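You operate a simulated robot arm through the tools that you are given. There is no shell and no other tool. Be economical: measure what you need, move in short steps, check, and stop when the job is done.

You are at the controls of a simulated two-armed robot. One attempt, no reset.

Task
Take the nozzle out of the white tub and screw it on the red hose.
Fine: lay the tub's blue lid on the green drip mat and stand the nozzle on the bench to drain; hold the hose while screwing it on tight and leave it standing; put the lid back; leave the blue hose alone.

The check looks at the end state, three seconds after you hand in, the way a careful person would. Anything else that was tipped, shoved, dropped, spilled or broken makes it a failure. A push-on lid holds only when it is set on centred and level and pressed home; a screw cap is set on level and turned clockwise until tight.

Robot
Two 7-joint arms with two-finger parallel grippers on one trunk, on a base that drives. Base frame: it is fixed to the floor where the robot stands at the start and does not move with it; the origin is under the middle of the robot, x ahead of it, y to its left, z up. Units: mm, degrees, N and s.
The left shoulder is at the start at [70, 163, 1220], the right one opposite. With the tool pointing down near the work surface each hand reaches from about 380 to 880 mm from the robot's upright axis, wherever it stands, measured 20 degrees to its own side. Places, roughly: green drip mat [800, 0, 900]; top of the store bench [500, 600, 900]; rim of the soak tub [700, 300, 1000]. Payload 3.43 kg a hand.
The TCP of each hand is the grasp point between the finger pads, 34 mm short of the fingertips. In the tool frame z runs along the fingers and y along their closing line. Largest opening 128 mm; finger width 24, thickness 12; the body of the gripper, 48 by 130 mm, starts 96 mm behind the TCP.
Orientation is that of the tool frame in the base frame, as a unit quaternion [w, x, y, z]. With the fingers straight down and closing along the base's y, the tool's x points along the base's -x, its y along +y and its z along -z.

Tools
- The arms move only by the tool apply_moves. It takes "left_plan", "right_plan" or both (then of equal length, played together; a hand with none holds still); each is a list of rows, each a list of 7 numbers: the turn, a rotation vector about the base's x, y, z in degrees, then the shift along the base's x, y, z in mm, then the gripper command, from -1 (shut) to 1 (fully open), values between in proportion. In form: [[ax, ay, az, dx, dy, dz, claw], ...]. A call has 1 to 10 rows; each row shifts and turns the commanded pose from where the row before left it. Each row takes 0.2 s and may step no farther than 50 mm and 8.6 degrees from the row before; otherwise, or with a gripper value out of range, the whole call is refused. A pose out of reach is approached as far as the arm can. The call stops where the force on the tool passes 90 N (or 10 N more than at its start, if that is more) or the arm is blocked; 0.2 s more then pass. Each finger travels about 153 mm/s and halts on what it meets, pressing with about 22 N; the grip force reading is that of the motor and also rises with nothing between the fingers. The clock runs only during rows and for 0.2 s after the last one: add rows that do not move to give the fingers time. It gives the time, the measured TCP pose, the force on the tool (base axes), the opening and the grip force at its end, in the units of the frame above (readings bear some noise).
- Cameras (640 x 400 px; columns grow to the right, rows downward): "scene" is now at [140.2, 11.6, 1452.1]; the picture's right is [0.13, -0.99, 0.00], its down [-0.52, -0.07, -0.85] and it looks along [0.85, 0.11, -0.52] (base axes); focal length 268 px, centre (320, 200). "left" rides on the left gripper at [76, 11, -160] in its tool frame; the picture's right is [-0.15, 0.99, 0.00], its down [-0.88, -0.13, -0.46] and it looks along [-0.45, -0.07, 0.89] (tool axes); focal length 234 px, centre (320, 200). "right" rides on the right gripper at [76, -11, -160] in its tool frame; the picture's right is [0.15, 0.99, 0.00], its down [-0.88, 0.13, -0.46] and it looks along [-0.45, 0.07, 0.89] (tool axes); focal length 234 px, centre (320, 200). There is no depth. A picture from a camera that has moved, and an enlarged one, comes with that camera's place and axes in the base frame and with its lens.
- snapshot(camera): a new picture of that camera. The clock stands still meanwhile.
- slide_trunk(by): slides the trunk up (or, below 0, down) by that many mm; the arms and the scene camera ride with it, the base frame stays. It gives what a move gives, with no picture.
- roll_base(legs): drives the robot by 1 to 6 legs, each [ahead, left, turn to the left] in mm, mm and degrees, along the robot's own axes; the way and the turn of a leg run together, so that a leg with both is an arc; at most 1500 mm and 180 degrees a leg. The arms and the cameras ride along, it lands a little off, and it stops where it bumps. It gives what a move gives.
- pan_tilt(pan, tilt): turns the head with the scene camera to pan (to the left, within 86 degrees either way) and tilt (down, from -29 to 69), counted from straight ahead of the robot. It gives what a move gives.
- zoom(camera, box): a new picture of the part [left, top, right, bottom] of that camera's present view, enlarged. The clock stands still meanwhile.
- sign_off(): hands the job in; it is judged then, once.

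Go step by step. Nothing tells you exact positions but the pictures and the camera data: compare them with the known pose of the tool, close in by small moves and look again before you grip or let go. The budget is 120 turns and 108 pictures, counting those below and the enlarged ones. Unless the task says otherwise, let go and move clear before handing in.

The tools are called after "Emit:" by a JSON object that holds its "name" and its "arguments". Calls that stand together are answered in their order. apply_moves: Moves the arms, as the interface text tells. Its arguments: {"type":"object","properties":{"left_plan":{"type":"array","items":{"type":"array","items":{"type":"number"}}},"right_plan":{"type":"array","items":{"type":"array","items":{"type":"number"}}}},"required":[]} The other tools are called the same way: slide_trunk (by) slides the trunk up or down; roll_base (legs) drives the base; pan_tilt (pan, tilt) turns the head that bears the scene camera; snapshot (camera) takes a picture; zoom (camera, box) takes an enlarged picture of a part of a camera's view; sign_off () hands the job in.

At the start:

```text
clock: 0.0
left_eef_pos: [601.9, 423.3, 1297.2]
left_tool_rot: [0.0, -0.001, 1.0, 0.001]
left_contact_force: [0.2, 0.5, -0.1]
left_width: 128.0
left_finger_force: 0.1
right_eef_pos: [521.0, -14.2, 1323.9]
right_tool_rot: [0.0, 0.0, 1.0, 0.0]
right_contact_force: [-0.2, -0.2, -0.3]
right_width: 128.1
right_finger_force: 0.1
trunk travel left (down, up): [-700.0, 240.0]
robot x, y, heading: [1.5, -1.4, 0.1]
head pan, tilt: [7.6, 31.3]
```

scene: 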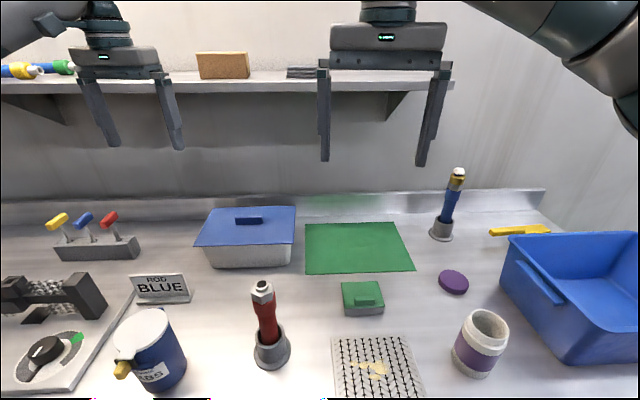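
right: 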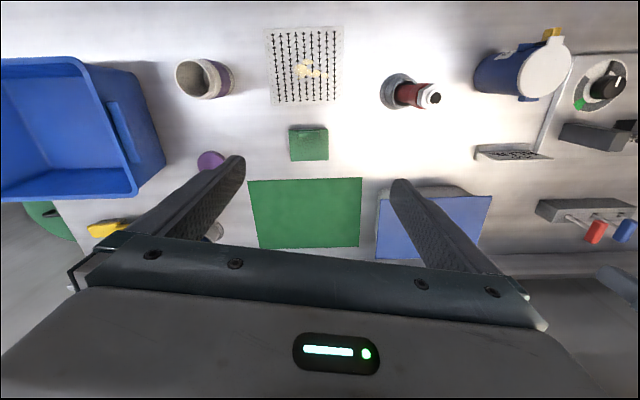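
left: 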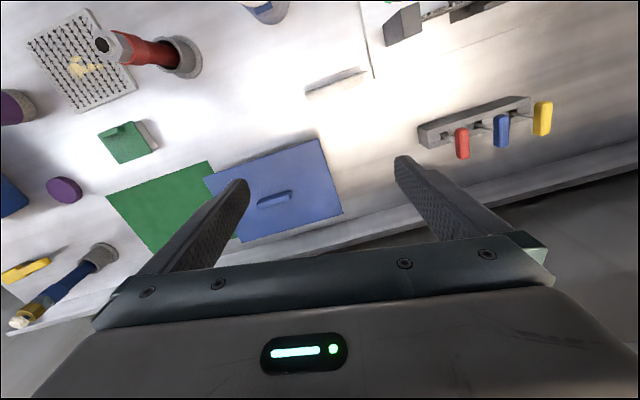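

The white tub with its blue lid is near [725, 295], the green mat near [800, 0], and the red hose stands near [437, 152] with its tip at about z 1090. I'll zoom in on the details first.

Emit:
{"name": "zoom", "arguments": {"camera": "scene", "box": [180, 190, 420, 340]}}

Emit:
{"name": "zoom", "arguments": {"camera": "scene", "box": [220, 270, 320, 380]}}

Emit:
{"name": "zoom", "arguments": {"camera": "scene", "box": [420, 160, 560, 250]}}

Emit:
{"name": "zoom", "arguments": {"camera": "left", "box": [90, 0, 350, 260]}}

```text
2.67 times, centred on (300, 265) of scene
camera zoom: at [140.2, 11.6, 1452.1], right [0.13, -0.99, 0.0], down [-0.52, -0.07, -0.85], along [0.85, 0.11, -0.52], focal length 714 px, centre (373, 27)
```

zoom: 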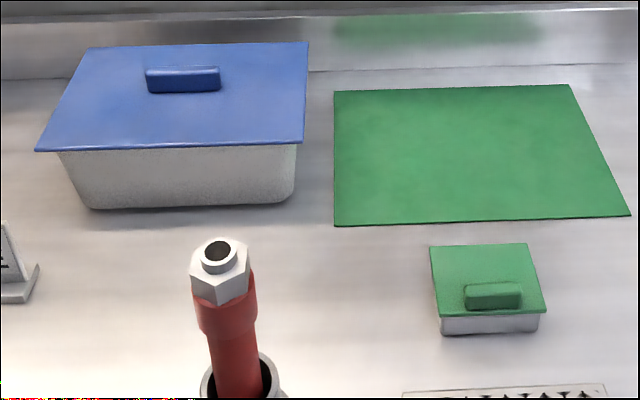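

```text
3.64 times, centred on (270, 325) of scene
camera zoom: at [140.2, 11.6, 1452.1], right [0.13, -0.99, 0.0], down [-0.52, -0.07, -0.85], along [0.85, 0.11, -0.52], focal length 973 px, centre (502, -254)
```

zoom: 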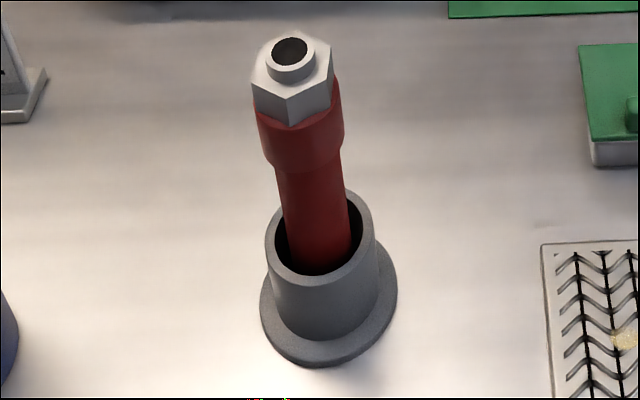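

```text
4.44 times, centred on (490, 205) of scene
camera zoom: at [140.2, 11.6, 1452.1], right [0.13, -0.99, 0.0], down [-0.52, -0.07, -0.85], along [0.85, 0.11, -0.52], focal length 1189 px, centre (-436, 178)
```

zoom: 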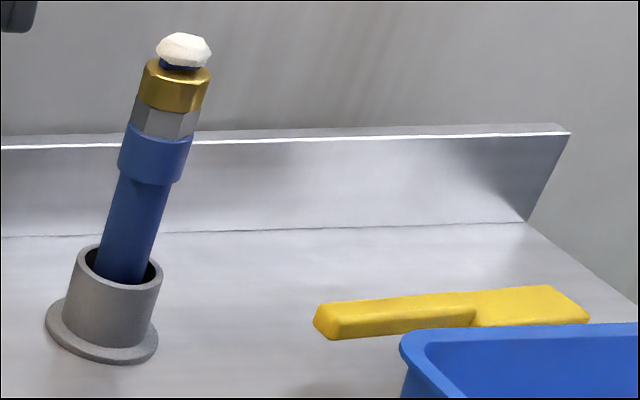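

```text
1.54 times, centred on (220, 130) of left
camera zoom: at [526.4, 433.3, 1457.7], right [0.15, 0.99, 0.0], down [0.88, -0.13, 0.46], along [0.45, -0.07, -0.89], focal length 360 px, centre (474, 308)
```

zoom: 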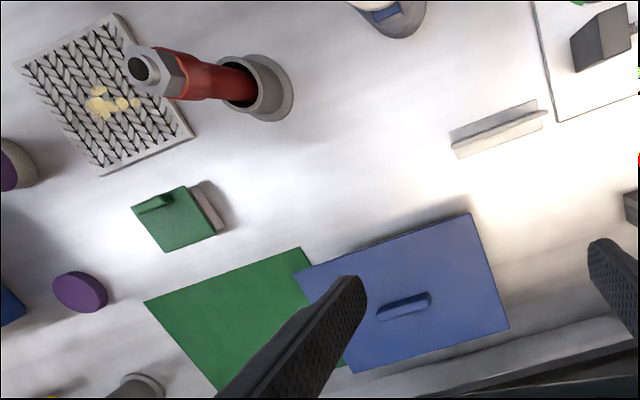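

The lid handle is about [732, 298, 1018], turned roughly 10°. I'll bring the left hand above it with the fingers closing along the handle, then look.

Emit:
{"name": "apply_moves", "arguments": {"left_plan": [[0, 0, 2, 26, -25, -30, 1], [0, 0, 2, 26, -25, -30, 1], [0, 0, 2, 26, -25, -30, 1], [0, 0, 2, 26, -25, -30, 1], [0, 0, 2, 26, -25, -30, 1], [0, 0, 0, 0, 0, 0, 1]]}}

Emit:
{"name": "snapshot", "arguments": {"camera": "left"}}

Emit:
{"name": "snapshot", "arguments": {"camera": "scene"}}

```text
clock: 1.4
left_eef_pos: [729.8, 297.6, 1147.0]
left_tool_rot: [0.001, -0.089, 0.996, -0.001]
left_contact_force: [0.0, -1.4, -0.5]
left_width: 128.0
left_finger_force: 0.1
right_eef_pos: [520.4, -15.9, 1323.7]
right_tool_rot: [0.002, 0.0, 1.0, 0.0]
right_contact_force: [-1.3, -0.6, 0.1]
right_width: 127.9
right_finger_force: 0.1
trunk travel left (down, up): [-700.0, 240.0]
robot x, y, heading: [-0.2, -0.9, -0.5]
head pan, tilt: [7.6, 31.3]
```

```text
100 pictures are left
camera left: at [652.6, 295.4, 1306.9], right [-0.03, 1.0, 0.0], down [0.89, 0.03, 0.46], along [0.46, 0.01, -0.89], focal length 234 px, centre (320, 200)
```

left: 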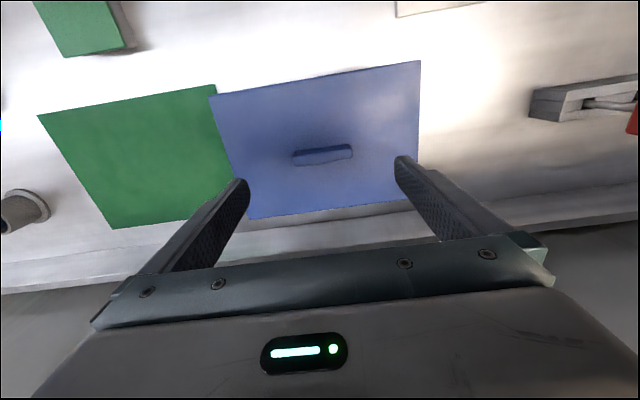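

```text
99 pictures are left
camera scene: at [138.8, 12.4, 1452.3], right [0.13, -0.99, 0.0], down [-0.51, -0.07, -0.85], along [0.85, 0.11, -0.52], focal length 268 px, centre (320, 200)
```

scene: 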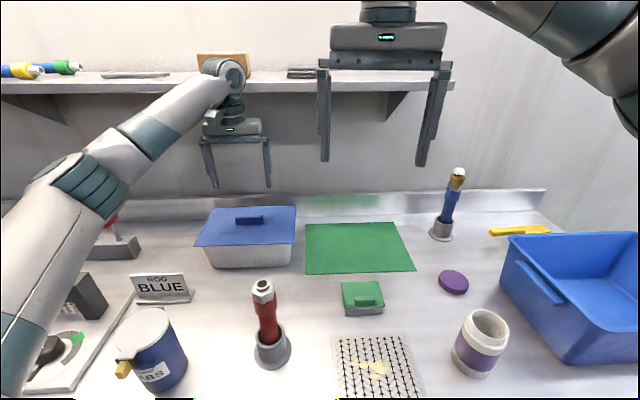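

The handle centre is about [738, 300], its top near z 1013 and the lid near z 985. I'll centre over it and descend, keeping the fingertips just above the lid.

Emit:
{"name": "apply_moves", "arguments": {"left_plan": [[0, 0, 0, 8, 2, -30, 1], [0, 0, 0, 0, 0, -35, 1], [0, 0, 0, 0, 0, -35, 1], [0, 0, 0, 0, 0, -7, 1], [0, 0, 0, 0, 0, 0, 1]]}}

Emit:
{"name": "snapshot", "arguments": {"camera": "left"}}

Emit:
{"name": "zoom", "arguments": {"camera": "scene", "box": [180, 140, 320, 280]}}

```text
clock: 2.6
left_eef_pos: [737.7, 299.6, 1040.4]
left_tool_rot: [-0.001, -0.088, 0.996, 0.0]
left_contact_force: [-0.1, -0.7, 0.4]
left_width: 127.9
left_finger_force: 0.1
right_eef_pos: [520.7, -15.5, 1323.3]
right_tool_rot: [0.0, 0.0, 1.0, 0.0]
right_contact_force: [-0.5, -0.5, -0.2]
right_width: 128.1
right_finger_force: 0.0
trunk travel left (down, up): [-700.0, 240.0]
robot x, y, heading: [2.4, -2.0, 0.0]
head pan, tilt: [7.6, 31.3]
```

```text
98 pictures are left
camera left: at [660.8, 296.7, 1200.4], right [-0.03, 1.0, 0.0], down [0.89, 0.03, 0.46], along [0.46, 0.01, -0.89], focal length 234 px, centre (320, 200)
```

left: 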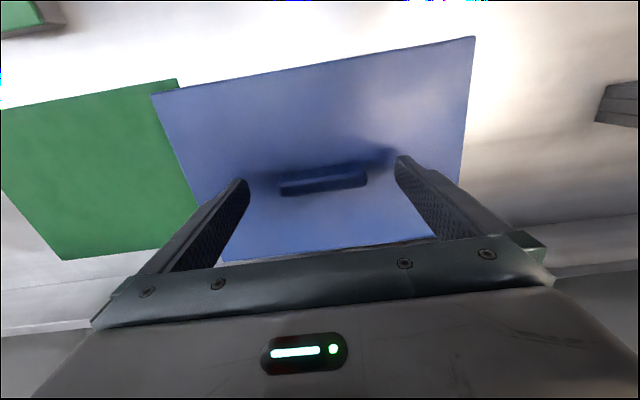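

```text
2.86 times, centred on (250, 210) of scene
camera zoom: at [139.9, 11.6, 1452.2], right [0.13, -0.99, 0.0], down [-0.51, -0.07, -0.85], along [0.85, 0.11, -0.52], focal length 764 px, centre (520, 171)
```

zoom: 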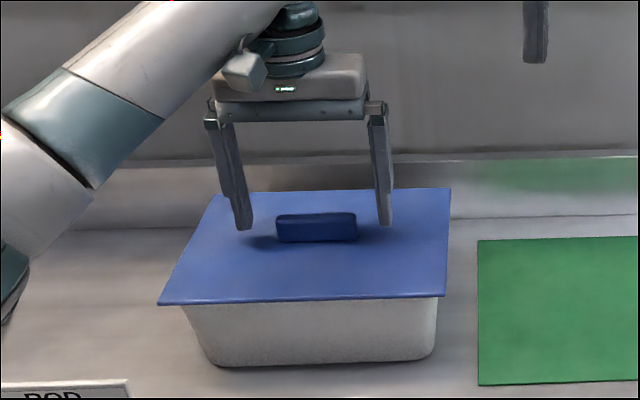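

The fingers straddle the handle and are centred. I'll go down 12 mm more and close.

Emit:
{"name": "apply_moves", "arguments": {"left_plan": [[0, 0, 0, 0, 1, -6, 1], [0, 0, 0, 0, 0, -6, 1], [0, 0, 0, 0, 0, 0, 1]]}}

Emit:
{"name": "zoom", "arguments": {"camera": "scene", "box": [180, 140, 320, 280]}}

```text
clock: 3.4
left_eef_pos: [739.0, 300.4, 1027.4]
left_tool_rot: [0.0, -0.088, 0.996, -0.001]
left_contact_force: [0.0, -0.1, -0.1]
left_width: 128.0
left_finger_force: 0.0
right_eef_pos: [522.5, -16.2, 1323.9]
right_tool_rot: [-0.001, 0.0, 1.0, 0.0]
right_contact_force: [0.2, -0.1, 0.6]
right_width: 127.8
right_finger_force: 0.1
trunk travel left (down, up): [-700.0, 240.0]
robot x, y, heading: [3.3, 0.8, -0.1]
head pan, tilt: [7.6, 31.3]
```

```text
2.86 times, centred on (250, 210) of scene
camera zoom: at [140.2, 11.4, 1452.1], right [0.13, -0.99, 0.0], down [-0.52, -0.07, -0.85], along [0.85, 0.11, -0.52], focal length 764 px, centre (520, 171)
```

zoom: 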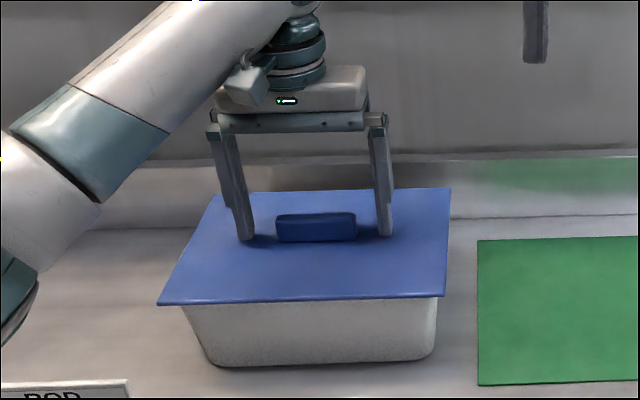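

The fingertips are level with the handle's lower half. Closing and lifting a little.

Emit:
{"name": "apply_moves", "arguments": {"left_plan": [[0, 0, 0, 0, 0, 0, -1], [0, 0, 0, 0, 0, 0, -1], [0, 0, 0, 0, 0, 0, -1], [0, 0, 0, 0, 0, 0, -1], [0, 0, 0, 0, 0, 5, -1], [0, 0, 0, 0, 0, 5, -1], [0, 0, 0, 0, 0, 5, -1], [0, 0, 0, 0, 0, 0, -1]]}}

Emit:
{"name": "zoom", "arguments": {"camera": "scene", "box": [180, 140, 320, 280]}}

```text
clock: 5.2
left_eef_pos: [740.8, 301.6, 1042.2]
left_tool_rot: [-0.001, -0.088, 0.996, 0.0]
left_contact_force: [0.6, -0.3, -1.4]
left_width: 79.5
left_finger_force: 21.9
right_eef_pos: [522.2, -14.8, 1324.8]
right_tool_rot: [0.0, -0.001, 1.0, -0.001]
right_contact_force: [0.9, 0.4, -0.2]
right_width: 127.9
right_finger_force: 0.1
trunk travel left (down, up): [-700.0, 240.0]
robot x, y, heading: [1.2, 1.4, 0.2]
head pan, tilt: [7.6, 31.3]
```

```text
2.86 times, centred on (250, 210) of scene
camera zoom: at [140.4, 11.6, 1452.1], right [0.13, -0.99, 0.0], down [-0.52, -0.07, -0.85], along [0.85, 0.11, -0.52], focal length 764 px, centre (520, 171)
```

zoom: 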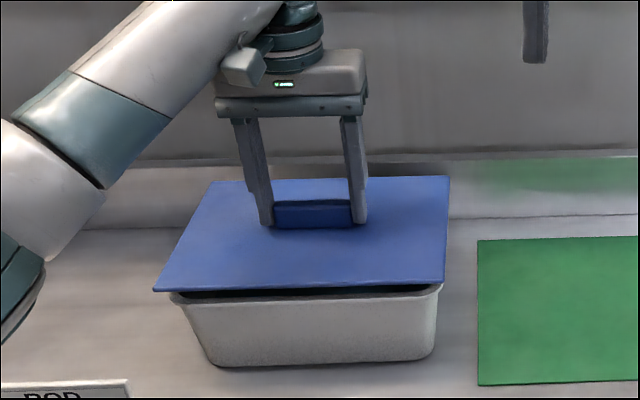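

The lid came off cleanly (seated grip pose was about [740, 301, 1027]). I'll raise it and carry it to the mat while moving the right hand out of the way.

Emit:
{"name": "apply_moves", "arguments": {"left_plan": [[0, 0, 0, 0, 0, 30, -1], [0, 0, 0, 0, 0, 35, -1], [0, 0, 0, 5, -15, 15, -1], [0, 0, 0, 8, -35, 0, -1], [0, 0, 0, 8, -35, 0, -1], [0, 0, 0, 8, -35, 0, -1], [0, 0, 0, 8, -35, 0, -1], [0, 0, 0, 8, -35, 0, -1], [0, 0, 0, 8, -35, 0, -1], [0, 0, 0, 0, 0, 0, -1]], "right_plan": [[0, 0, 0, 0, -40, 0, 1], [0, 0, 0, 0, -40, 0, 1], [0, 0, 0, 0, -40, 0, 1], [0, 0, 0, 0, -40, 0, 1], [0, 0, 0, 0, -40, 0, 1], [0, 0, 0, -20, -40, 0, 1], [0, 0, 0, -20, -30, 0, 1], [0, 0, 0, 0, 0, 0, 1], [0, 0, 0, 0, 0, 0, 1], [0, 0, 0, 0, 0, 0, 1]]}}

Emit:
{"name": "snapshot", "arguments": {"camera": "scene"}}

```text
clock: 7.4
left_eef_pos: [792.0, 78.8, 1124.1]
left_tool_rot: [0.0, -0.088, 0.996, 0.0]
left_contact_force: [-0.1, -0.3, -1.7]
left_width: 79.2
left_finger_force: 22.1
right_eef_pos: [480.0, -286.8, 1322.8]
right_tool_rot: [0.001, 0.0, 1.0, 0.0]
right_contact_force: [0.8, -0.1, -0.1]
right_width: 128.1
right_finger_force: 0.0
trunk travel left (down, up): [-700.0, 240.0]
robot x, y, heading: [-0.6, 1.9, -0.1]
head pan, tilt: [7.6, 31.3]
```

```text
94 pictures are left
camera scene: at [139.9, 12.4, 1452.2], right [0.13, -0.99, 0.0], down [-0.52, -0.07, -0.85], along [0.85, 0.11, -0.52], focal length 268 px, centre (320, 200)
```

scene: 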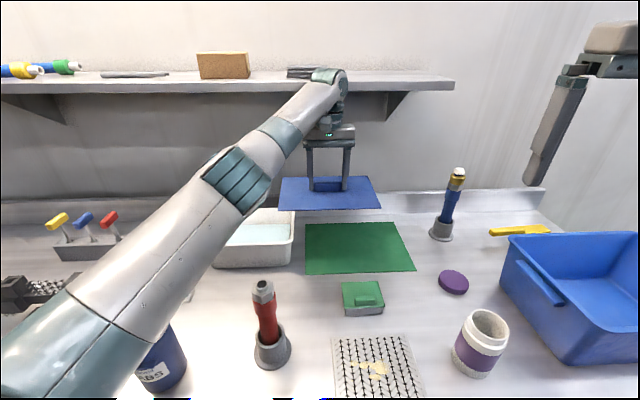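

The lid is level in the air and nearly over the mat. I'll carry on to about [808, -13] and descend partway.

Emit:
{"name": "apply_moves", "arguments": {"left_plan": [[0, 0, 0, 6, -32, 0, -1], [0, 0, 0, 5, -30, -20, -1], [0, 0, 0, 5, -30, -30, -1], [0, 0, 0, 0, 0, -40, -1], [0, 0, 0, 0, 0, -40, -1], [0, 0, 0, 0, 0, 0, -1]]}}

Emit:
{"name": "snapshot", "arguments": {"camera": "left"}}

Emit:
{"name": "snapshot", "arguments": {"camera": "scene"}}

```text
clock: 8.8
left_eef_pos: [796.8, -0.6, 999.0]
left_tool_rot: [0.001, -0.088, 0.996, 0.0]
left_contact_force: [-1.3, -1.0, -1.0]
left_width: 79.3
left_finger_force: 22.0
left hand out of reach, approached as far as the arm can: row 2, 3
right_eef_pos: [479.7, -287.7, 1323.6]
right_tool_rot: [0.0, -0.001, 1.0, -0.001]
right_contact_force: [0.3, 0.1, 0.1]
right_width: 128.3
right_finger_force: 0.1
trunk travel left (down, up): [-700.0, 240.0]
robot x, y, heading: [-1.3, -0.9, 0.0]
head pan, tilt: [7.6, 31.3]
```

```text
93 pictures are left
camera left: at [720.9, -2.6, 1160.0], right [-0.03, 1.0, 0.0], down [0.89, 0.03, 0.46], along [0.46, 0.01, -0.89], focal length 234 px, centre (320, 200)
```

left: 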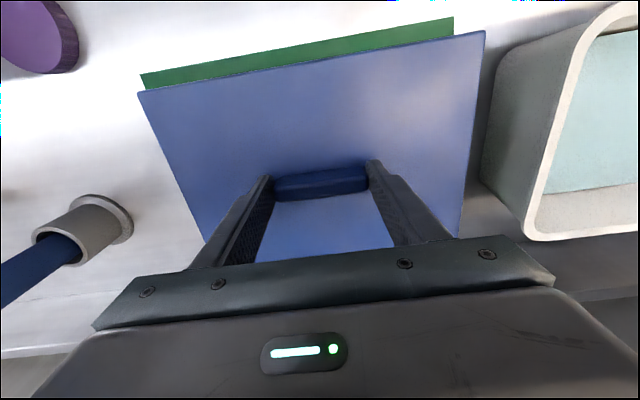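

```text
92 pictures are left
camera scene: at [139.7, 11.3, 1452.2], right [0.13, -0.99, 0.0], down [-0.51, -0.07, -0.85], along [0.85, 0.11, -0.52], focal length 268 px, centre (320, 200)
```

scene: 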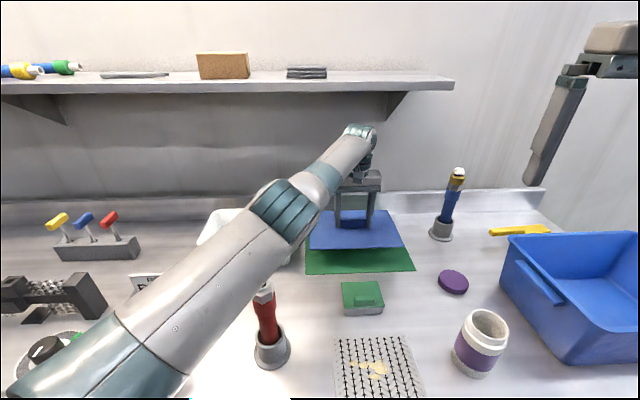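

The lid is over the mat, slightly forward-left of centre. I'll nudge it and go down until it touches.

Emit:
{"name": "apply_moves", "arguments": {"left_plan": [[0, 0, 0, 4, -10, -20, -1], [0, 0, 0, 0, 0, -20, -1], [0, 0, 0, 0, 0, -12, -1], [0, 0, 0, 0, 0, -6, -1], [0, 0, 0, 0, 0, 0, -1]]}}

Emit:
{"name": "zoom", "arguments": {"camera": "scene", "box": [280, 160, 440, 290]}}

```text
clock: 10.0
left_eef_pos: [795.1, -9.0, 939.9]
left_tool_rot: [0.001, -0.088, 0.996, -0.001]
left_contact_force: [0.0, 0.8, -1.3]
left_width: 79.5
left_finger_force: 22.3
left hand out of reach, approached as far as the arm can: row 1
right_eef_pos: [480.8, -286.6, 1321.9]
right_tool_rot: [0.0, 0.0, 1.0, 0.001]
right_contact_force: [0.4, 0.7, 0.1]
right_width: 128.0
right_finger_force: 0.0
trunk travel left (down, up): [-700.0, 240.0]
robot x, y, heading: [1.9, -5.5, -0.1]
head pan, tilt: [7.6, 31.3]
```

```text
3.08 times, centred on (360, 225) of scene
camera zoom: at [140.2, 11.4, 1452.1], right [0.13, -0.99, 0.0], down [-0.52, -0.07, -0.85], along [0.85, 0.11, -0.52], focal length 823 px, centre (197, 123)
```

zoom: 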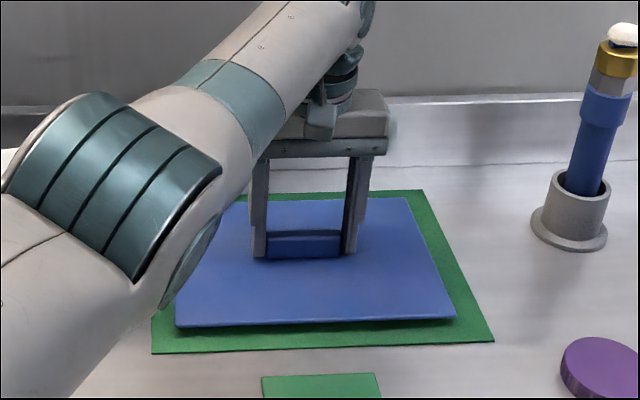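

The lid is well within the mat outline. I'll lower it the last centimetre slowly.

Emit:
{"name": "apply_moves", "arguments": {"left_plan": [[0, 0, 0, 0, 0, -4, -1], [0, 0, 0, 0, 0, -4, -1], [0, 0, 0, 0, 0, -3, -1], [0, 0, 0, 0, 0, 0, -1]]}}

Emit:
{"name": "zoom", "arguments": {"camera": "scene", "box": [280, 160, 440, 290]}}

```text
clock: 11.0
left_eef_pos: [794.0, -8.3, 931.0]
left_tool_rot: [0.003, -0.086, 0.996, -0.001]
left_contact_force: [5.1, -1.2, 21.9]
left_width: 79.2
left_finger_force: 21.7
right_eef_pos: [478.0, -287.3, 1323.9]
right_tool_rot: [0.001, 0.0, 1.0, 0.0]
right_contact_force: [0.0, 0.1, -0.2]
right_width: 127.9
right_finger_force: 0.0
trunk travel left (down, up): [-700.0, 240.0]
robot x, y, heading: [-1.6, -0.6, 0.1]
head pan, tilt: [7.6, 31.3]
```

```text
3.08 times, centred on (360, 225) of scene
camera zoom: at [137.6, 11.0, 1452.6], right [0.13, -0.99, 0.0], down [-0.51, -0.07, -0.86], along [0.85, 0.11, -0.52], focal length 823 px, centre (197, 123)
```

zoom: 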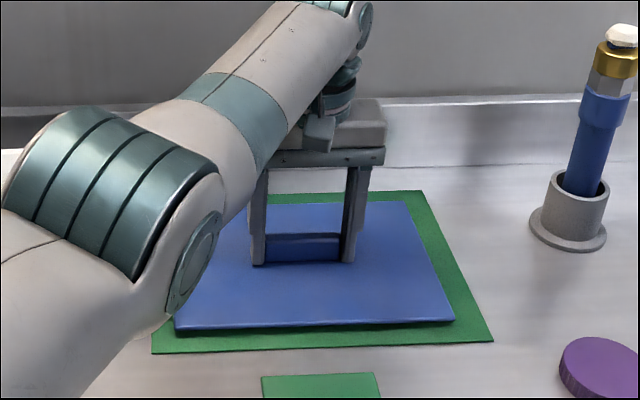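

The lid is on the mat (22 N contact). Opening the fingers and rising straight up, then away to look into the tub.

Emit:
{"name": "apply_moves", "arguments": {"left_plan": [[0, 0, 0, 0, 0, 1, -0.1], [0, 0, 0, 0, 0, 0, 0.4], [0, 0, 0, 0, 0, 0, 0.9], [0, 0, 0, 0, 0, 20, 1], [0, 0, 0, 0, 0, 45, 1], [0, 0, 0, 0, 0, 45, 1], [0, 0, 0, 0, 0, 45, 1], [0, 0, 0, -15, 40, 25, 1], [0, 0, 0, -20, 40, 20, 1], [0, 0, 0, 0, 0, 0, 1]]}}

Emit:
{"name": "apply_moves", "arguments": {"left_plan": [[0, 0, 0, -20, 45, 0, 1], [0, 0, 0, -20, 45, 0, 1], [0, 0, 0, -25, 40, 0, 1], [0, 0, 0, -25, 40, 0, 1], [0, 0, 0, -25, 40, 0, 1], [0, 0, 0, 0, 0, 0, 1]]}}

Emit:
{"name": "snapshot", "arguments": {"camera": "left"}}

Emit:
{"name": "snapshot", "arguments": {"camera": "scene"}}

```text
clock: 13.2
left_eef_pos: [798.7, 60.2, 1138.9]
left_tool_rot: [-0.001, -0.088, 0.996, 0.001]
left_contact_force: [-0.1, -0.3, -0.4]
left_width: 128.0
left_finger_force: 0.1
left hand out of reach, approached as far as the arm can: row 7, 8, 9
right_eef_pos: [480.3, -287.1, 1323.0]
right_tool_rot: [0.0, 0.0, 1.0, 0.001]
right_contact_force: [0.3, -1.0, 0.9]
right_width: 128.0
right_finger_force: 0.0
trunk travel left (down, up): [-700.0, 240.0]
robot x, y, heading: [-0.5, -0.7, 0.1]
head pan, tilt: [7.6, 31.3]
```

```text
clock: 14.6
left_eef_pos: [801.9, 246.6, 1175.7]
left_tool_rot: [0.003, -0.084, 0.996, 0.003]
left_contact_force: [-60.4, -45.7, -4.5]
left_width: 128.1
left_finger_force: 0.1
left hand out of reach, approached as far as the arm can: row 1, 2, 3, 4, 5
right_eef_pos: [467.8, -295.5, 1326.0]
right_tool_rot: [0.005, 0.0, 1.0, 0.004]
right_contact_force: [0.6, -0.6, 0.6]
right_width: 127.6
right_finger_force: 0.1
trunk travel left (down, up): [-700.0, 240.0]
robot x, y, heading: [-1.1, 1.2, 0.1]
head pan, tilt: [7.6, 31.3]
```

```text
89 pictures are left
camera left: at [724.7, 243.6, 1336.6], right [-0.02, 1.0, 0.01], down [0.89, 0.01, 0.46], along [0.46, 0.02, -0.89], focal length 234 px, centre (320, 200)
```

left: 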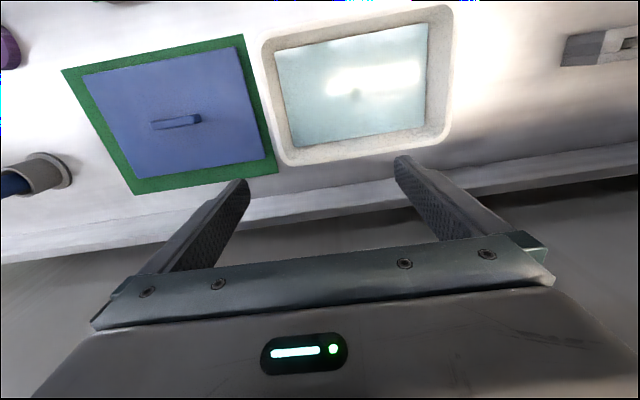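

```text
88 pictures are left
camera scene: at [126.1, 0.5, 1453.4], right [0.13, -0.99, -0.01], down [-0.51, -0.06, -0.86], along [0.85, 0.12, -0.51], focal length 268 px, centre (320, 200)
```

scene: 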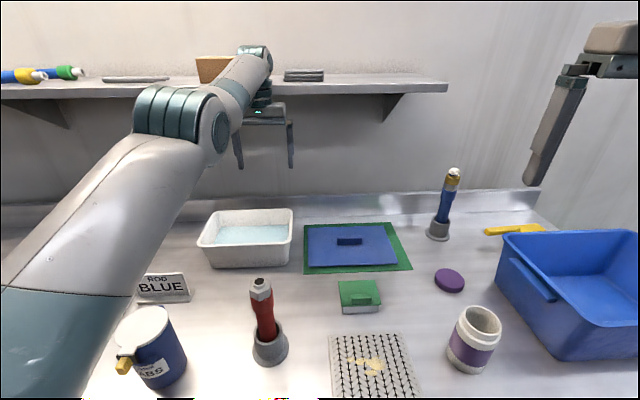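

The lid lies nicely on the mat, but the left wrist is pressing on something, most likely the shelf edge. I'll ease back and down in small steps.

Emit:
{"name": "apply_moves", "arguments": {"left_plan": [[0, 0, 0, -15, -5, -5, 1], [0, 0, 0, -15, -5, -5, 1], [0, 0, 0, 0, 0, 0, 1]]}}

Emit:
{"name": "snapshot", "arguments": {"camera": "scene"}}

```text
clock: 15.4
left_eef_pos: [802.8, 246.8, 1174.9]
left_tool_rot: [0.005, -0.087, 0.996, 0.003]
left_contact_force: [-56.7, -34.4, 4.7]
left_width: 127.9
left_finger_force: 0.2
left hand out of reach, approached as far as the arm can: row 1, 2
right_eef_pos: [467.5, -294.3, 1326.6]
right_tool_rot: [0.006, 0.0, 1.0, 0.004]
right_contact_force: [-0.5, -0.7, -0.4]
right_width: 128.0
right_finger_force: 0.1
trunk travel left (down, up): [-700.0, 240.0]
robot x, y, heading: [-2.7, -0.2, -0.0]
head pan, tilt: [7.6, 31.3]
```

```text
87 pictures are left
camera scene: at [125.8, 3.0, 1453.7], right [0.13, -0.99, 0.0], down [-0.51, -0.06, -0.86], along [0.85, 0.12, -0.51], focal length 268 px, centre (320, 200)
```

scene: 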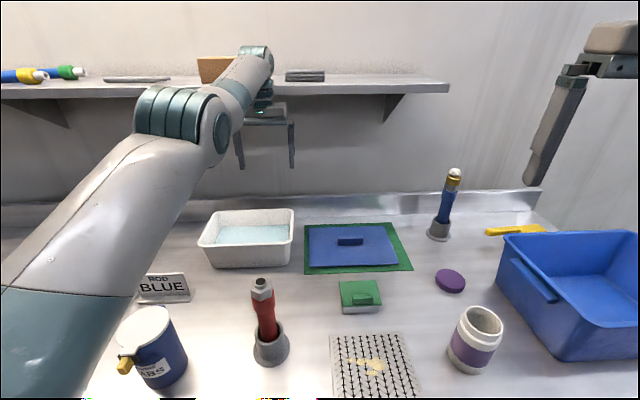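

The wrist sits against the shelf's front edge. I'll try a larger pull-back in x, which the force limit will stop if it is wrong.

Emit:
{"name": "apply_moves", "arguments": {"left_plan": [[0, 0, 0, -40, 0, 0, 1], [0, 0, 0, -40, 0, 0, 1], [0, 0, 0, 0, 0, 0, 1]]}}

```text
clock: 16.1
left_eef_pos: [799.2, 246.7, 1176.6]
left_tool_rot: [-0.003, -0.082, 0.997, 0.001]
left_contact_force: [-47.2, -22.8, -5.4]
left_width: 127.9
left_finger_force: 0.0
left hand out of reach, approached as far as the arm can: row 1, 2
right_eef_pos: [468.8, -289.7, 1326.6]
right_tool_rot: [0.004, -0.001, 1.0, 0.001]
right_contact_force: [0.5, 0.7, 0.2]
right_width: 128.0
right_finger_force: 0.1
trunk travel left (down, up): [-700.0, 240.0]
robot x, y, heading: [-1.0, -3.6, -0.1]
head pan, tilt: [7.6, 31.3]
stopped in row 3 (left hand): the force on the tool passed its limit (the readings are from after the stop); the commanded pose is now the measured one
```

The command was reset to the measured pose. Now I'll back away again.

Emit:
{"name": "apply_moves", "arguments": {"left_plan": [[0, 0, 0, -15, -5, 0, 1], [0, 0, 0, -15, 0, 0, 1], [0, 0, 0, -20, 0, 0, 1], [0, 0, 0, 0, 0, 0, 1]]}}

Emit:
{"name": "snapshot", "arguments": {"camera": "scene"}}

```text
clock: 17.1
left_eef_pos: [797.6, 247.3, 1176.9]
left_tool_rot: [-0.007, -0.084, 0.996, 0.003]
left_contact_force: [-74.9, -31.5, -42.7]
left_width: 128.1
left_finger_force: 0.1
left hand out of reach, approached as far as the arm can: row 1, 2, 3
right_eef_pos: [470.4, -291.4, 1325.7]
right_tool_rot: [0.005, 0.0, 1.0, 0.002]
right_contact_force: [-0.6, 1.2, 0.2]
right_width: 128.1
right_finger_force: 0.0
trunk travel left (down, up): [-700.0, 240.0]
robot x, y, heading: [-0.0, -1.8, 0.2]
head pan, tilt: [7.6, 31.3]
```

```text
86 pictures are left
camera scene: at [128.5, 5.4, 1452.7], right [0.13, -0.99, 0.0], down [-0.51, -0.07, -0.86], along [0.85, 0.12, -0.51], focal length 268 px, centre (320, 200)
```

scene: 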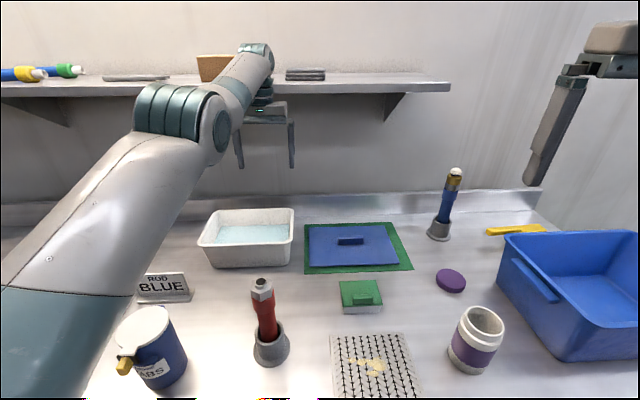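

The arm solver seems stuck while the wrist touches the shelf. I'll back the base 80 mm to get clear, then continue.

Emit:
{"name": "roll_base", "arguments": {"legs": [[-80, 0, 0]]}}

Emit:
{"name": "apply_moves", "arguments": {"left_plan": [[0, 0, 0, 0, 0, -10, 1], [0, 0, 0, 0, 0, -10, 1], [0, 0, 0, 0, 0, 0, 1]]}}

Emit:
{"name": "snapshot", "arguments": {"camera": "scene"}}

```text
clock: 18.1
left_eef_pos: [732.9, 256.2, 1171.7]
left_tool_rot: [-0.009, -0.086, 0.996, 0.0]
left_contact_force: [0.2, 0.5, -0.4]
left_width: 127.6
left_finger_force: 0.2
right_eef_pos: [406.6, -286.0, 1321.6]
right_tool_rot: [-0.002, 0.0, 1.0, 0.0]
right_contact_force: [0.7, -0.5, -0.1]
right_width: 127.8
right_finger_force: 0.0
trunk travel left (down, up): [-700.0, 240.0]
robot x, y, heading: [-79.6, 0.3, -0.0]
head pan, tilt: [7.6, 31.3]
```

```text
clock: 18.9
left_eef_pos: [732.6, 255.6, 1156.1]
left_tool_rot: [-0.008, -0.086, 0.996, 0.001]
left_contact_force: [0.3, 0.0, -0.5]
left_width: 127.9
left_finger_force: 0.2
left hand out of reach, approached as far as the arm can: row 2
right_eef_pos: [399.3, -285.7, 1323.9]
right_tool_rot: [0.001, -0.001, 1.0, -0.001]
right_contact_force: [0.4, -0.3, 0.3]
right_width: 128.0
right_finger_force: 0.0
trunk travel left (down, up): [-700.0, 240.0]
robot x, y, heading: [-78.0, 0.8, -0.0]
head pan, tilt: [7.6, 31.3]
```

```text
85 pictures are left
camera scene: at [59.2, 11.0, 1452.4], right [0.13, -0.99, 0.0], down [-0.51, -0.07, -0.86], along [0.85, 0.11, -0.52], focal length 268 px, centre (320, 200)
```

scene: 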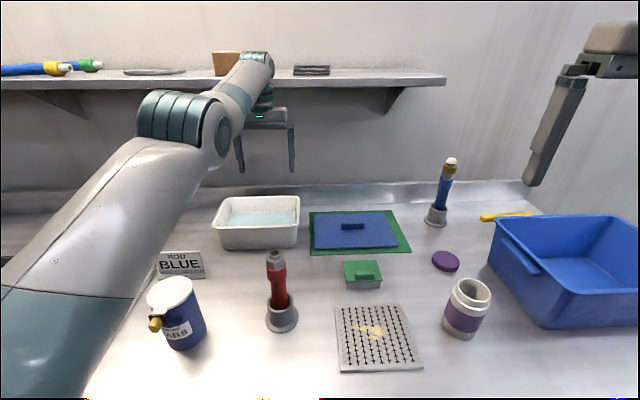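

Clear of the shelf now. I'll test which way the arm can move freely.

Emit:
{"name": "apply_moves", "arguments": {"left_plan": [[0, 0, 0, -20, 0, 0, 1], [0, 0, 0, -20, 0, 0, 1], [0, 0, 0, -20, 0, 0, 1], [0, 0, 0, 0, 0, 0, 1]]}}

Emit:
{"name": "apply_moves", "arguments": {"left_plan": [[0, 0, 0, 0, 30, 0, 1], [0, 0, 0, 0, 30, 0, 1], [0, 0, 0, 0, 30, 0, 1], [0, 0, 0, 0, 0, 0, 1]]}}

```text
clock: 19.9
left_eef_pos: [731.8, 255.3, 1168.8]
left_tool_rot: [-0.008, -0.086, 0.996, 0.001]
left_contact_force: [-1.0, -0.5, 0.4]
left_width: 128.1
left_finger_force: 0.0
left hand out of reach, approached as far as the arm can: row 1, 2, 3
right_eef_pos: [401.8, -287.1, 1322.1]
right_tool_rot: [0.0, -0.001, 1.0, 0.0]
right_contact_force: [-0.4, -0.2, 0.0]
right_width: 127.9
right_finger_force: 0.0
trunk travel left (down, up): [-700.0, 240.0]
robot x, y, heading: [-79.5, -2.1, 0.0]
head pan, tilt: [7.6, 31.3]
```

```text
clock: 20.9
left_eef_pos: [725.2, 345.2, 1168.8]
left_tool_rot: [-0.007, -0.087, 0.996, 0.001]
left_contact_force: [0.6, -0.9, 0.0]
left_width: 128.0
left_finger_force: 0.1
left hand out of reach, approached as far as the arm can: row 3
right_eef_pos: [401.5, -287.6, 1323.3]
right_tool_rot: [0.0, -0.001, 1.0, 0.0]
right_contact_force: [-0.4, 0.1, 0.3]
right_width: 127.9
right_finger_force: 0.1
trunk travel left (down, up): [-700.0, 240.0]
robot x, y, heading: [-82.9, 1.4, 0.1]
head pan, tilt: [7.6, 31.3]
```

Sideways works but inward is blocked, probably a wrist joint limit. I'll try inward together with upward.

Emit:
{"name": "apply_moves", "arguments": {"left_plan": [[0, 0, 0, 0, 0, 30, 1], [0, 0, 0, 0, 0, 30, 1], [0, 0, 0, 0, 0, 30, 1], [0, 0, 0, -20, 0, 20, 1], [0, 0, 0, -20, 0, 10, 1], [0, 0, 0, -20, 0, 0, 1], [0, 0, 0, 0, 0, 0, 1]]}}

Emit:
{"name": "snapshot", "arguments": {"camera": "scene"}}

```text
clock: 22.6
left_eef_pos: [683.5, 346.5, 1287.2]
left_tool_rot: [-0.005, -0.086, 0.996, 0.002]
left_contact_force: [-0.4, -0.1, 0.3]
left_width: 128.0
left_finger_force: 0.1
left hand out of reach, approached as far as the arm can: row 1, 2, 3, 4, 5, 6
right_eef_pos: [400.6, -285.3, 1322.9]
right_tool_rot: [0.0, -0.001, 1.0, -0.001]
right_contact_force: [0.3, 0.1, -0.3]
right_width: 128.2
right_finger_force: 0.1
trunk travel left (down, up): [-700.0, 240.0]
robot x, y, heading: [-82.5, -1.6, 0.2]
head pan, tilt: [7.6, 31.3]
```

```text
84 pictures are left
camera scene: at [61.0, 11.3, 1452.2], right [0.13, -0.99, 0.0], down [-0.51, -0.07, -0.85], along [0.85, 0.11, -0.52], focal length 268 px, centre (320, 200)
```

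scene: 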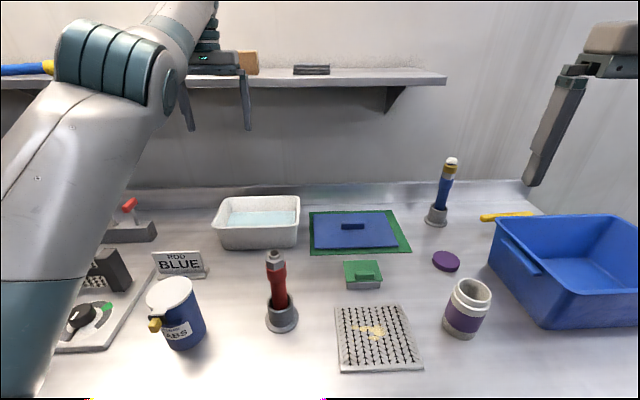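

It moved in. Continuing inward at this height.

Emit:
{"name": "apply_moves", "arguments": {"left_plan": [[0, 0, 0, -30, 0, 0, 1], [0, 0, 0, -30, 0, 0, 1], [0, 0, 0, -30, 0, 0, 1], [0, 0, 0, -30, 0, 0, 1], [0, 0, 0, -20, 0, 0, 1], [0, 0, 0, 0, 0, 0, 1]]}}

Emit:
{"name": "snapshot", "arguments": {"camera": "scene"}}

```text
clock: 23.9
left_eef_pos: [684.2, 346.6, 1285.8]
left_tool_rot: [-0.006, -0.086, 0.996, 0.002]
left_contact_force: [-0.2, -1.0, 0.7]
left_width: 127.8
left_finger_force: 0.0
left hand out of reach, approached as far as the arm can: row 1, 2, 3, 4, 5
right_eef_pos: [402.9, -285.8, 1322.7]
right_tool_rot: [0.0, -0.001, 1.0, 0.0]
right_contact_force: [0.4, -0.2, -0.1]
right_width: 128.1
right_finger_force: 0.0
trunk travel left (down, up): [-700.0, 240.0]
robot x, y, heading: [-79.2, 1.4, -0.0]
head pan, tilt: [7.6, 31.3]
```

```text
83 pictures are left
camera scene: at [61.4, 11.4, 1452.1], right [0.13, -0.99, 0.0], down [-0.52, -0.07, -0.85], along [0.85, 0.11, -0.52], focal length 268 px, centre (320, 200)
```

scene: 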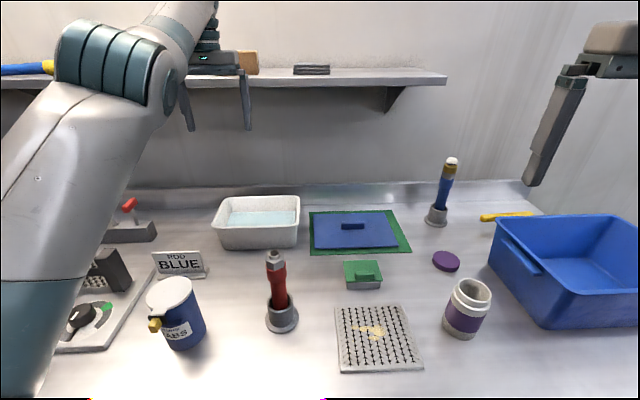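

The arm still won't come inward with the tool straight down. I'll test tilting the fingers outward, which relaxes the wrist bend.

Emit:
{"name": "apply_moves", "arguments": {"left_plan": [[0, -8, 0, 0, 0, 0, 1], [0, -8, 0, 0, 0, 0, 1], [0, -8, 0, -20, 0, 0, 1], [0, 0, 0, -30, 0, 0, 1], [0, 0, 0, -30, 0, 0, 1], [0, 0, 0, 0, 0, 0, 1]]}}

Emit:
{"name": "snapshot", "arguments": {"camera": "scene"}}

```text
clock: 25.4
left_eef_pos: [749.2, 373.8, 1356.8]
left_tool_rot: [0.199, -0.084, 0.976, -0.017]
left_contact_force: [-0.6, 0.4, 0.5]
left_width: 128.1
left_finger_force: 0.0
left hand out of reach, approached as far as the arm can: row 1, 2, 3, 4, 5
right_eef_pos: [402.8, -285.9, 1322.6]
right_tool_rot: [0.0, -0.001, 1.0, 0.001]
right_contact_force: [0.5, -0.2, 0.0]
right_width: 128.0
right_finger_force: 0.1
trunk travel left (down, up): [-700.0, 240.0]
robot x, y, heading: [-81.6, 0.3, -0.1]
head pan, tilt: [7.6, 31.3]
```

```text
82 pictures are left
camera scene: at [61.7, 11.5, 1452.1], right [0.13, -0.99, 0.0], down [-0.52, -0.07, -0.85], along [0.85, 0.11, -0.52], focal length 268 px, centre (320, 200)
```

scene: 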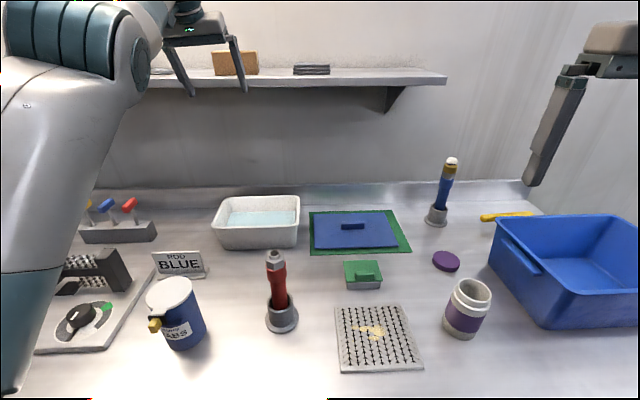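

The arm seems stretched to its singular limit, with the wrist distance from the shoulder constant at about 750–770 mm. I'll push outward a touch, then pull in with big steps toward the shoulder.

Emit:
{"name": "apply_moves", "arguments": {"left_plan": [[0, 0, 0, 40, 10, 0, 1], [0, 0, 0, 40, 10, 0, 1], [0, 0, 0, -45, -10, -10, 1], [0, 0, 0, -45, -10, -10, 1], [0, 0, 0, -45, -10, -10, 1], [0, 0, 0, -45, -10, -10, 1], [0, 0, 0, -45, -10, -10, 1], [0, 0, 0, -45, -10, -10, 1], [0, 0, 0, 0, 0, 0, 1]]}}

Emit:
{"name": "snapshot", "arguments": {"camera": "scene"}}

```text
clock: 27.4
left_eef_pos: [719.0, 370.6, 1411.5]
left_tool_rot: [0.197, -0.085, 0.977, -0.017]
left_contact_force: [-0.4, -0.5, 0.2]
left_width: 127.9
left_finger_force: 0.1
left hand out of reach, approached as far as the arm can: row 1, 2, 3, 4, 5, 6, 7, 8
right_eef_pos: [402.1, -285.7, 1322.7]
right_tool_rot: [0.0, -0.001, 1.0, 0.001]
right_contact_force: [-0.4, 0.0, -0.2]
right_width: 128.1
right_finger_force: 0.0
trunk travel left (down, up): [-700.0, 240.0]
robot x, y, heading: [-80.9, 0.6, 0.3]
head pan, tilt: [7.6, 31.3]
```

```text
81 pictures are left
camera scene: at [61.5, 11.5, 1452.1], right [0.13, -0.99, 0.0], down [-0.52, -0.07, -0.85], along [0.85, 0.11, -0.52], focal length 268 px, centre (320, 200)
```

scene: 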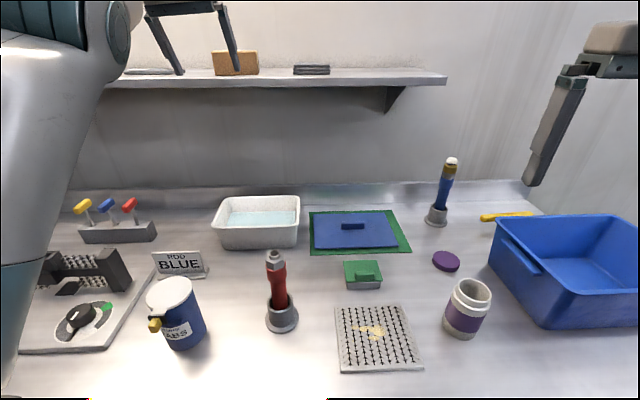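

Pulling in only slides the hand up along the limit. I'll turn the head to see the arm's actual posture.

Emit:
{"name": "pan_tilt", "arguments": {"pan": 40, "tilt": 5}}

Emit:
{"name": "snapshot", "arguments": {"camera": "scene"}}

```text
clock: 28.3
left_eef_pos: [717.4, 370.7, 1410.3]
left_tool_rot: [0.199, -0.084, 0.976, -0.017]
left_contact_force: [-0.2, 0.0, 0.0]
left_width: 128.1
left_finger_force: 0.1
right_eef_pos: [402.2, -285.7, 1322.3]
right_tool_rot: [0.0, 0.0, 1.0, 0.0]
right_contact_force: [-0.2, 0.4, -0.7]
right_width: 127.9
right_finger_force: 0.1
trunk travel left (down, up): [-700.0, 240.0]
robot x, y, heading: [-76.6, 1.0, 0.3]
head pan, tilt: [40.0, 5.0]
```

```text
80 pictures are left
camera scene: at [42.5, 58.4, 1494.5], right [0.64, -0.77, 0.0], down [-0.07, -0.06, -1.0], along [0.76, 0.64, -0.09], focal length 268 px, centre (320, 200)
```

scene: 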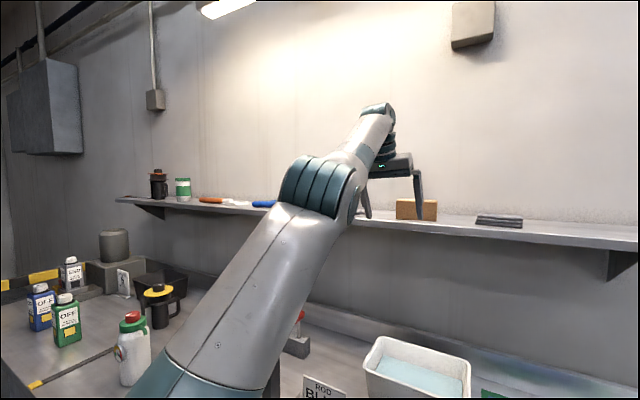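

The arm is nearly straight. A downward command at constant x should bend the elbow the right way, so I'll try that.

Emit:
{"name": "apply_moves", "arguments": {"left_plan": [[0, 0, 0, -5, 0, -40, 1], [0, 0, 0, -5, 0, -40, 1], [0, 0, 0, -5, 0, -40, 1], [0, 0, 0, 0, 0, 0, 1]]}}

```text
clock: 29.3
left_eef_pos: [764.1, 385.2, 1323.4]
left_tool_rot: [0.199, -0.085, 0.976, -0.017]
left_contact_force: [0.7, -0.8, -0.1]
left_width: 128.2
left_finger_force: 0.1
left hand out of reach, approached as far as the arm can: row 1, 2, 3
right_eef_pos: [400.1, -286.5, 1322.6]
right_tool_rot: [0.0, 0.0, 1.0, -0.001]
right_contact_force: [0.8, 0.6, -0.3]
right_width: 128.2
right_finger_force: 0.1
trunk travel left (down, up): [-700.0, 240.0]
robot x, y, heading: [-80.2, -2.1, -0.0]
head pan, tilt: [40.0, 5.0]
```

Still sliding along the limit, so the elbow may have gone just past straight. I'll back the base off for room, then stretch outward while sweeping down, and then fold in.

Emit:
{"name": "roll_base", "arguments": {"legs": [[-170, 0, 0]]}}

Emit:
{"name": "apply_moves", "arguments": {"left_plan": [[0, 0, 0, 45, 12, 0, 1], [0, 0, 0, 45, 12, 0, 1], [0, 0, 0, 45, 12, -20, 1], [0, 0, 0, 0, 0, -45, 1], [0, 0, 0, 0, 0, -45, 1], [0, 0, 0, -45, -10, -15, 1], [0, 0, 0, -45, -10, -15, 1], [0, 0, 0, -45, -10, -15, 1], [0, 0, 0, -45, -10, -15, 1], [0, 0, 0, -45, -10, -15, 1]]}}

Emit:
{"name": "apply_moves", "arguments": {"left_plan": [[0, 0, 0, -45, -10, -15, 1], [0, 0, 0, -45, -10, -15, 1], [0, 0, 0, 0, 0, 0, 1]]}}

Emit:
{"name": "snapshot", "arguments": {"camera": "scene"}}

```text
clock: 30.8
left_eef_pos: [594.9, 385.5, 1319.7]
left_tool_rot: [0.197, -0.085, 0.977, -0.018]
left_contact_force: [0.7, 0.4, -0.8]
left_width: 128.0
left_finger_force: 0.0
right_eef_pos: [233.6, -284.5, 1320.4]
right_tool_rot: [-0.002, -0.002, 1.0, 0.0]
right_contact_force: [0.3, -0.2, 0.3]
right_width: 128.2
right_finger_force: 0.1
trunk travel left (down, up): [-700.0, 240.0]
robot x, y, heading: [-249.1, -2.0, 0.4]
head pan, tilt: [40.0, 5.0]
```

```text
refused: row 3 steps farther than a row can; nothing moved
```

```text
clock: 31.6
left_eef_pos: [590.6, 385.6, 1324.3]
left_tool_rot: [0.199, -0.086, 0.976, -0.018]
left_contact_force: [0.6, 0.9, -0.5]
left_width: 127.8
left_finger_force: 0.2
left hand out of reach, approached as far as the arm can: row 1, 2
right_eef_pos: [230.5, -284.5, 1323.5]
right_tool_rot: [0.0, -0.002, 1.0, 0.0]
right_contact_force: [0.7, 0.3, -0.1]
right_width: 127.9
right_finger_force: 0.0
trunk travel left (down, up): [-700.0, 240.0]
robot x, y, heading: [-253.7, -2.4, -0.0]
head pan, tilt: [40.0, 5.0]
```

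```text
79 pictures are left
camera scene: at [-129.7, 58.4, 1494.7], right [0.65, -0.76, 0.0], down [-0.07, -0.06, -1.0], along [0.76, 0.64, -0.09], focal length 268 px, centre (320, 200)
```

scene: 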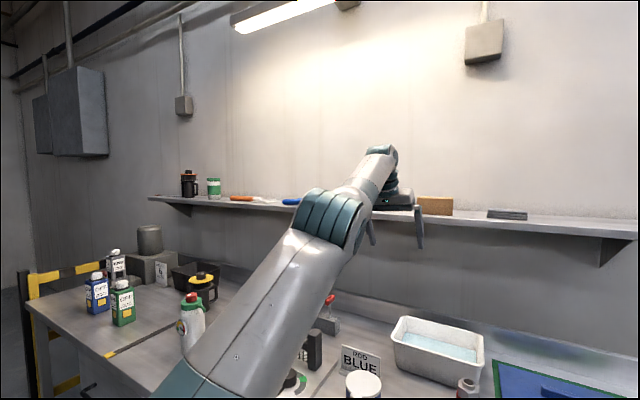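

Now the outward-and-down sweep with legal step sizes.

Emit:
{"name": "apply_moves", "arguments": {"left_plan": [[0, 0, 0, 45, 12, 0, 1], [0, 0, 0, 45, 12, 0, 1], [0, 0, 0, 10, 0, -45, 1], [0, 0, 0, 0, 0, -48, 1], [0, 0, 0, 0, 0, -48, 1], [0, 0, 0, -45, -10, -15, 1], [0, 0, 0, -45, -10, -15, 1], [0, 0, 0, -45, -10, -15, 1], [0, 0, 0, -45, -10, -15, 1], [0, 0, 0, -45, -10, -15, 1]]}}

Emit:
{"name": "snapshot", "arguments": {"camera": "scene"}}

```text
clock: 33.8
left_eef_pos: [647.6, 418.1, 1128.7]
left_tool_rot: [0.198, -0.086, 0.976, -0.017]
left_contact_force: [0.6, 1.2, 0.2]
left_width: 128.1
left_finger_force: 0.0
left hand out of reach, approached as far as the arm can: row 1, 2, 3, 4, 5, 6, 7, 8, 9, 10
right_eef_pos: [232.4, -285.7, 1322.1]
right_tool_rot: [-0.001, -0.002, 1.0, 0.0]
right_contact_force: [-0.2, 0.4, -0.7]
right_width: 127.9
right_finger_force: 0.0
trunk travel left (down, up): [-700.0, 240.0]
robot x, y, heading: [-250.5, 1.7, 0.3]
head pan, tilt: [40.0, 5.0]
```

```text
78 pictures are left
camera scene: at [-128.0, 58.7, 1494.5], right [0.65, -0.76, 0.0], down [-0.07, -0.06, -1.0], along [0.76, 0.64, -0.09], focal length 268 px, centre (320, 200)
```

scene: 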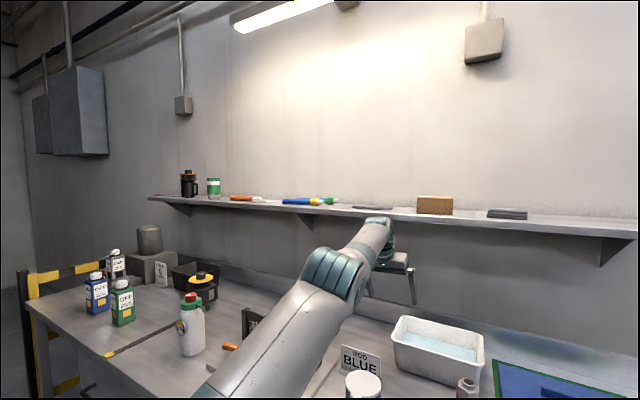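

Still on the limit surface. A roll joint may be at its stop, so I'll try yawing the hand while pulling in.

Emit:
{"name": "apply_moves", "arguments": {"left_plan": [[0, 0, -8, 0, 0, 0, 1], [0, 0, -8, 0, 0, 0, 1], [0, 0, -8, 0, 0, 0, 1], [0, 0, -8, -20, 0, 0, 1], [0, 0, 0, -40, 0, 0, 1], [0, 0, 0, -40, 0, 0, 1], [0, 0, 0, 0, 0, 0, 1]]}}

Emit:
{"name": "apply_moves", "arguments": {"left_plan": [[0, 0, 8, 0, 0, 0, 1], [0, 0, 8, 0, 0, 0, 1], [0, 0, 8, 0, 0, 0, 1], [0, 0, 8, 0, 0, 0, 1], [0, 0, 8, 0, 0, 0, 1], [0, 0, 8, 0, 0, 0, 1], [0, 0, 8, -20, 0, 0, 1], [0, 0, 0, -40, 0, 0, 1], [0, 0, 0, 0, 0, 0, 1]]}}

```text
clock: 35.4
left_eef_pos: [609.9, 435.6, 1139.6]
left_tool_rot: [0.185, 0.188, 0.962, -0.071]
left_contact_force: [-0.1, -0.3, 0.8]
left_width: 127.9
left_finger_force: 0.1
left hand out of reach, approached as far as the arm can: row 2, 3, 4, 5, 6
right_eef_pos: [232.6, -285.8, 1322.5]
right_tool_rot: [0.0, -0.002, 1.0, 0.0]
right_contact_force: [-0.6, 0.3, 0.2]
right_width: 128.3
right_finger_force: 0.0
trunk travel left (down, up): [-700.0, 240.0]
robot x, y, heading: [-248.3, 0.2, 0.3]
head pan, tilt: [40.0, 5.0]
```

```text
clock: 37.4
left_eef_pos: [633.9, 454.0, 1150.4]
left_tool_rot: [0.197, -0.287, 0.937, 0.025]
left_contact_force: [0.3, -0.3, 0.1]
left_width: 128.0
left_finger_force: 0.0
left hand out of reach, approached as far as the arm can: row 1, 2, 3, 4, 7, 8
right_eef_pos: [231.4, -285.0, 1322.7]
right_tool_rot: [-0.001, -0.002, 1.0, 0.0]
right_contact_force: [0.4, -0.2, 0.3]
right_width: 128.0
right_finger_force: 0.0
trunk travel left (down, up): [-700.0, 240.0]
robot x, y, heading: [-247.5, 1.0, 0.2]
head pan, tilt: [40.0, 5.0]
```

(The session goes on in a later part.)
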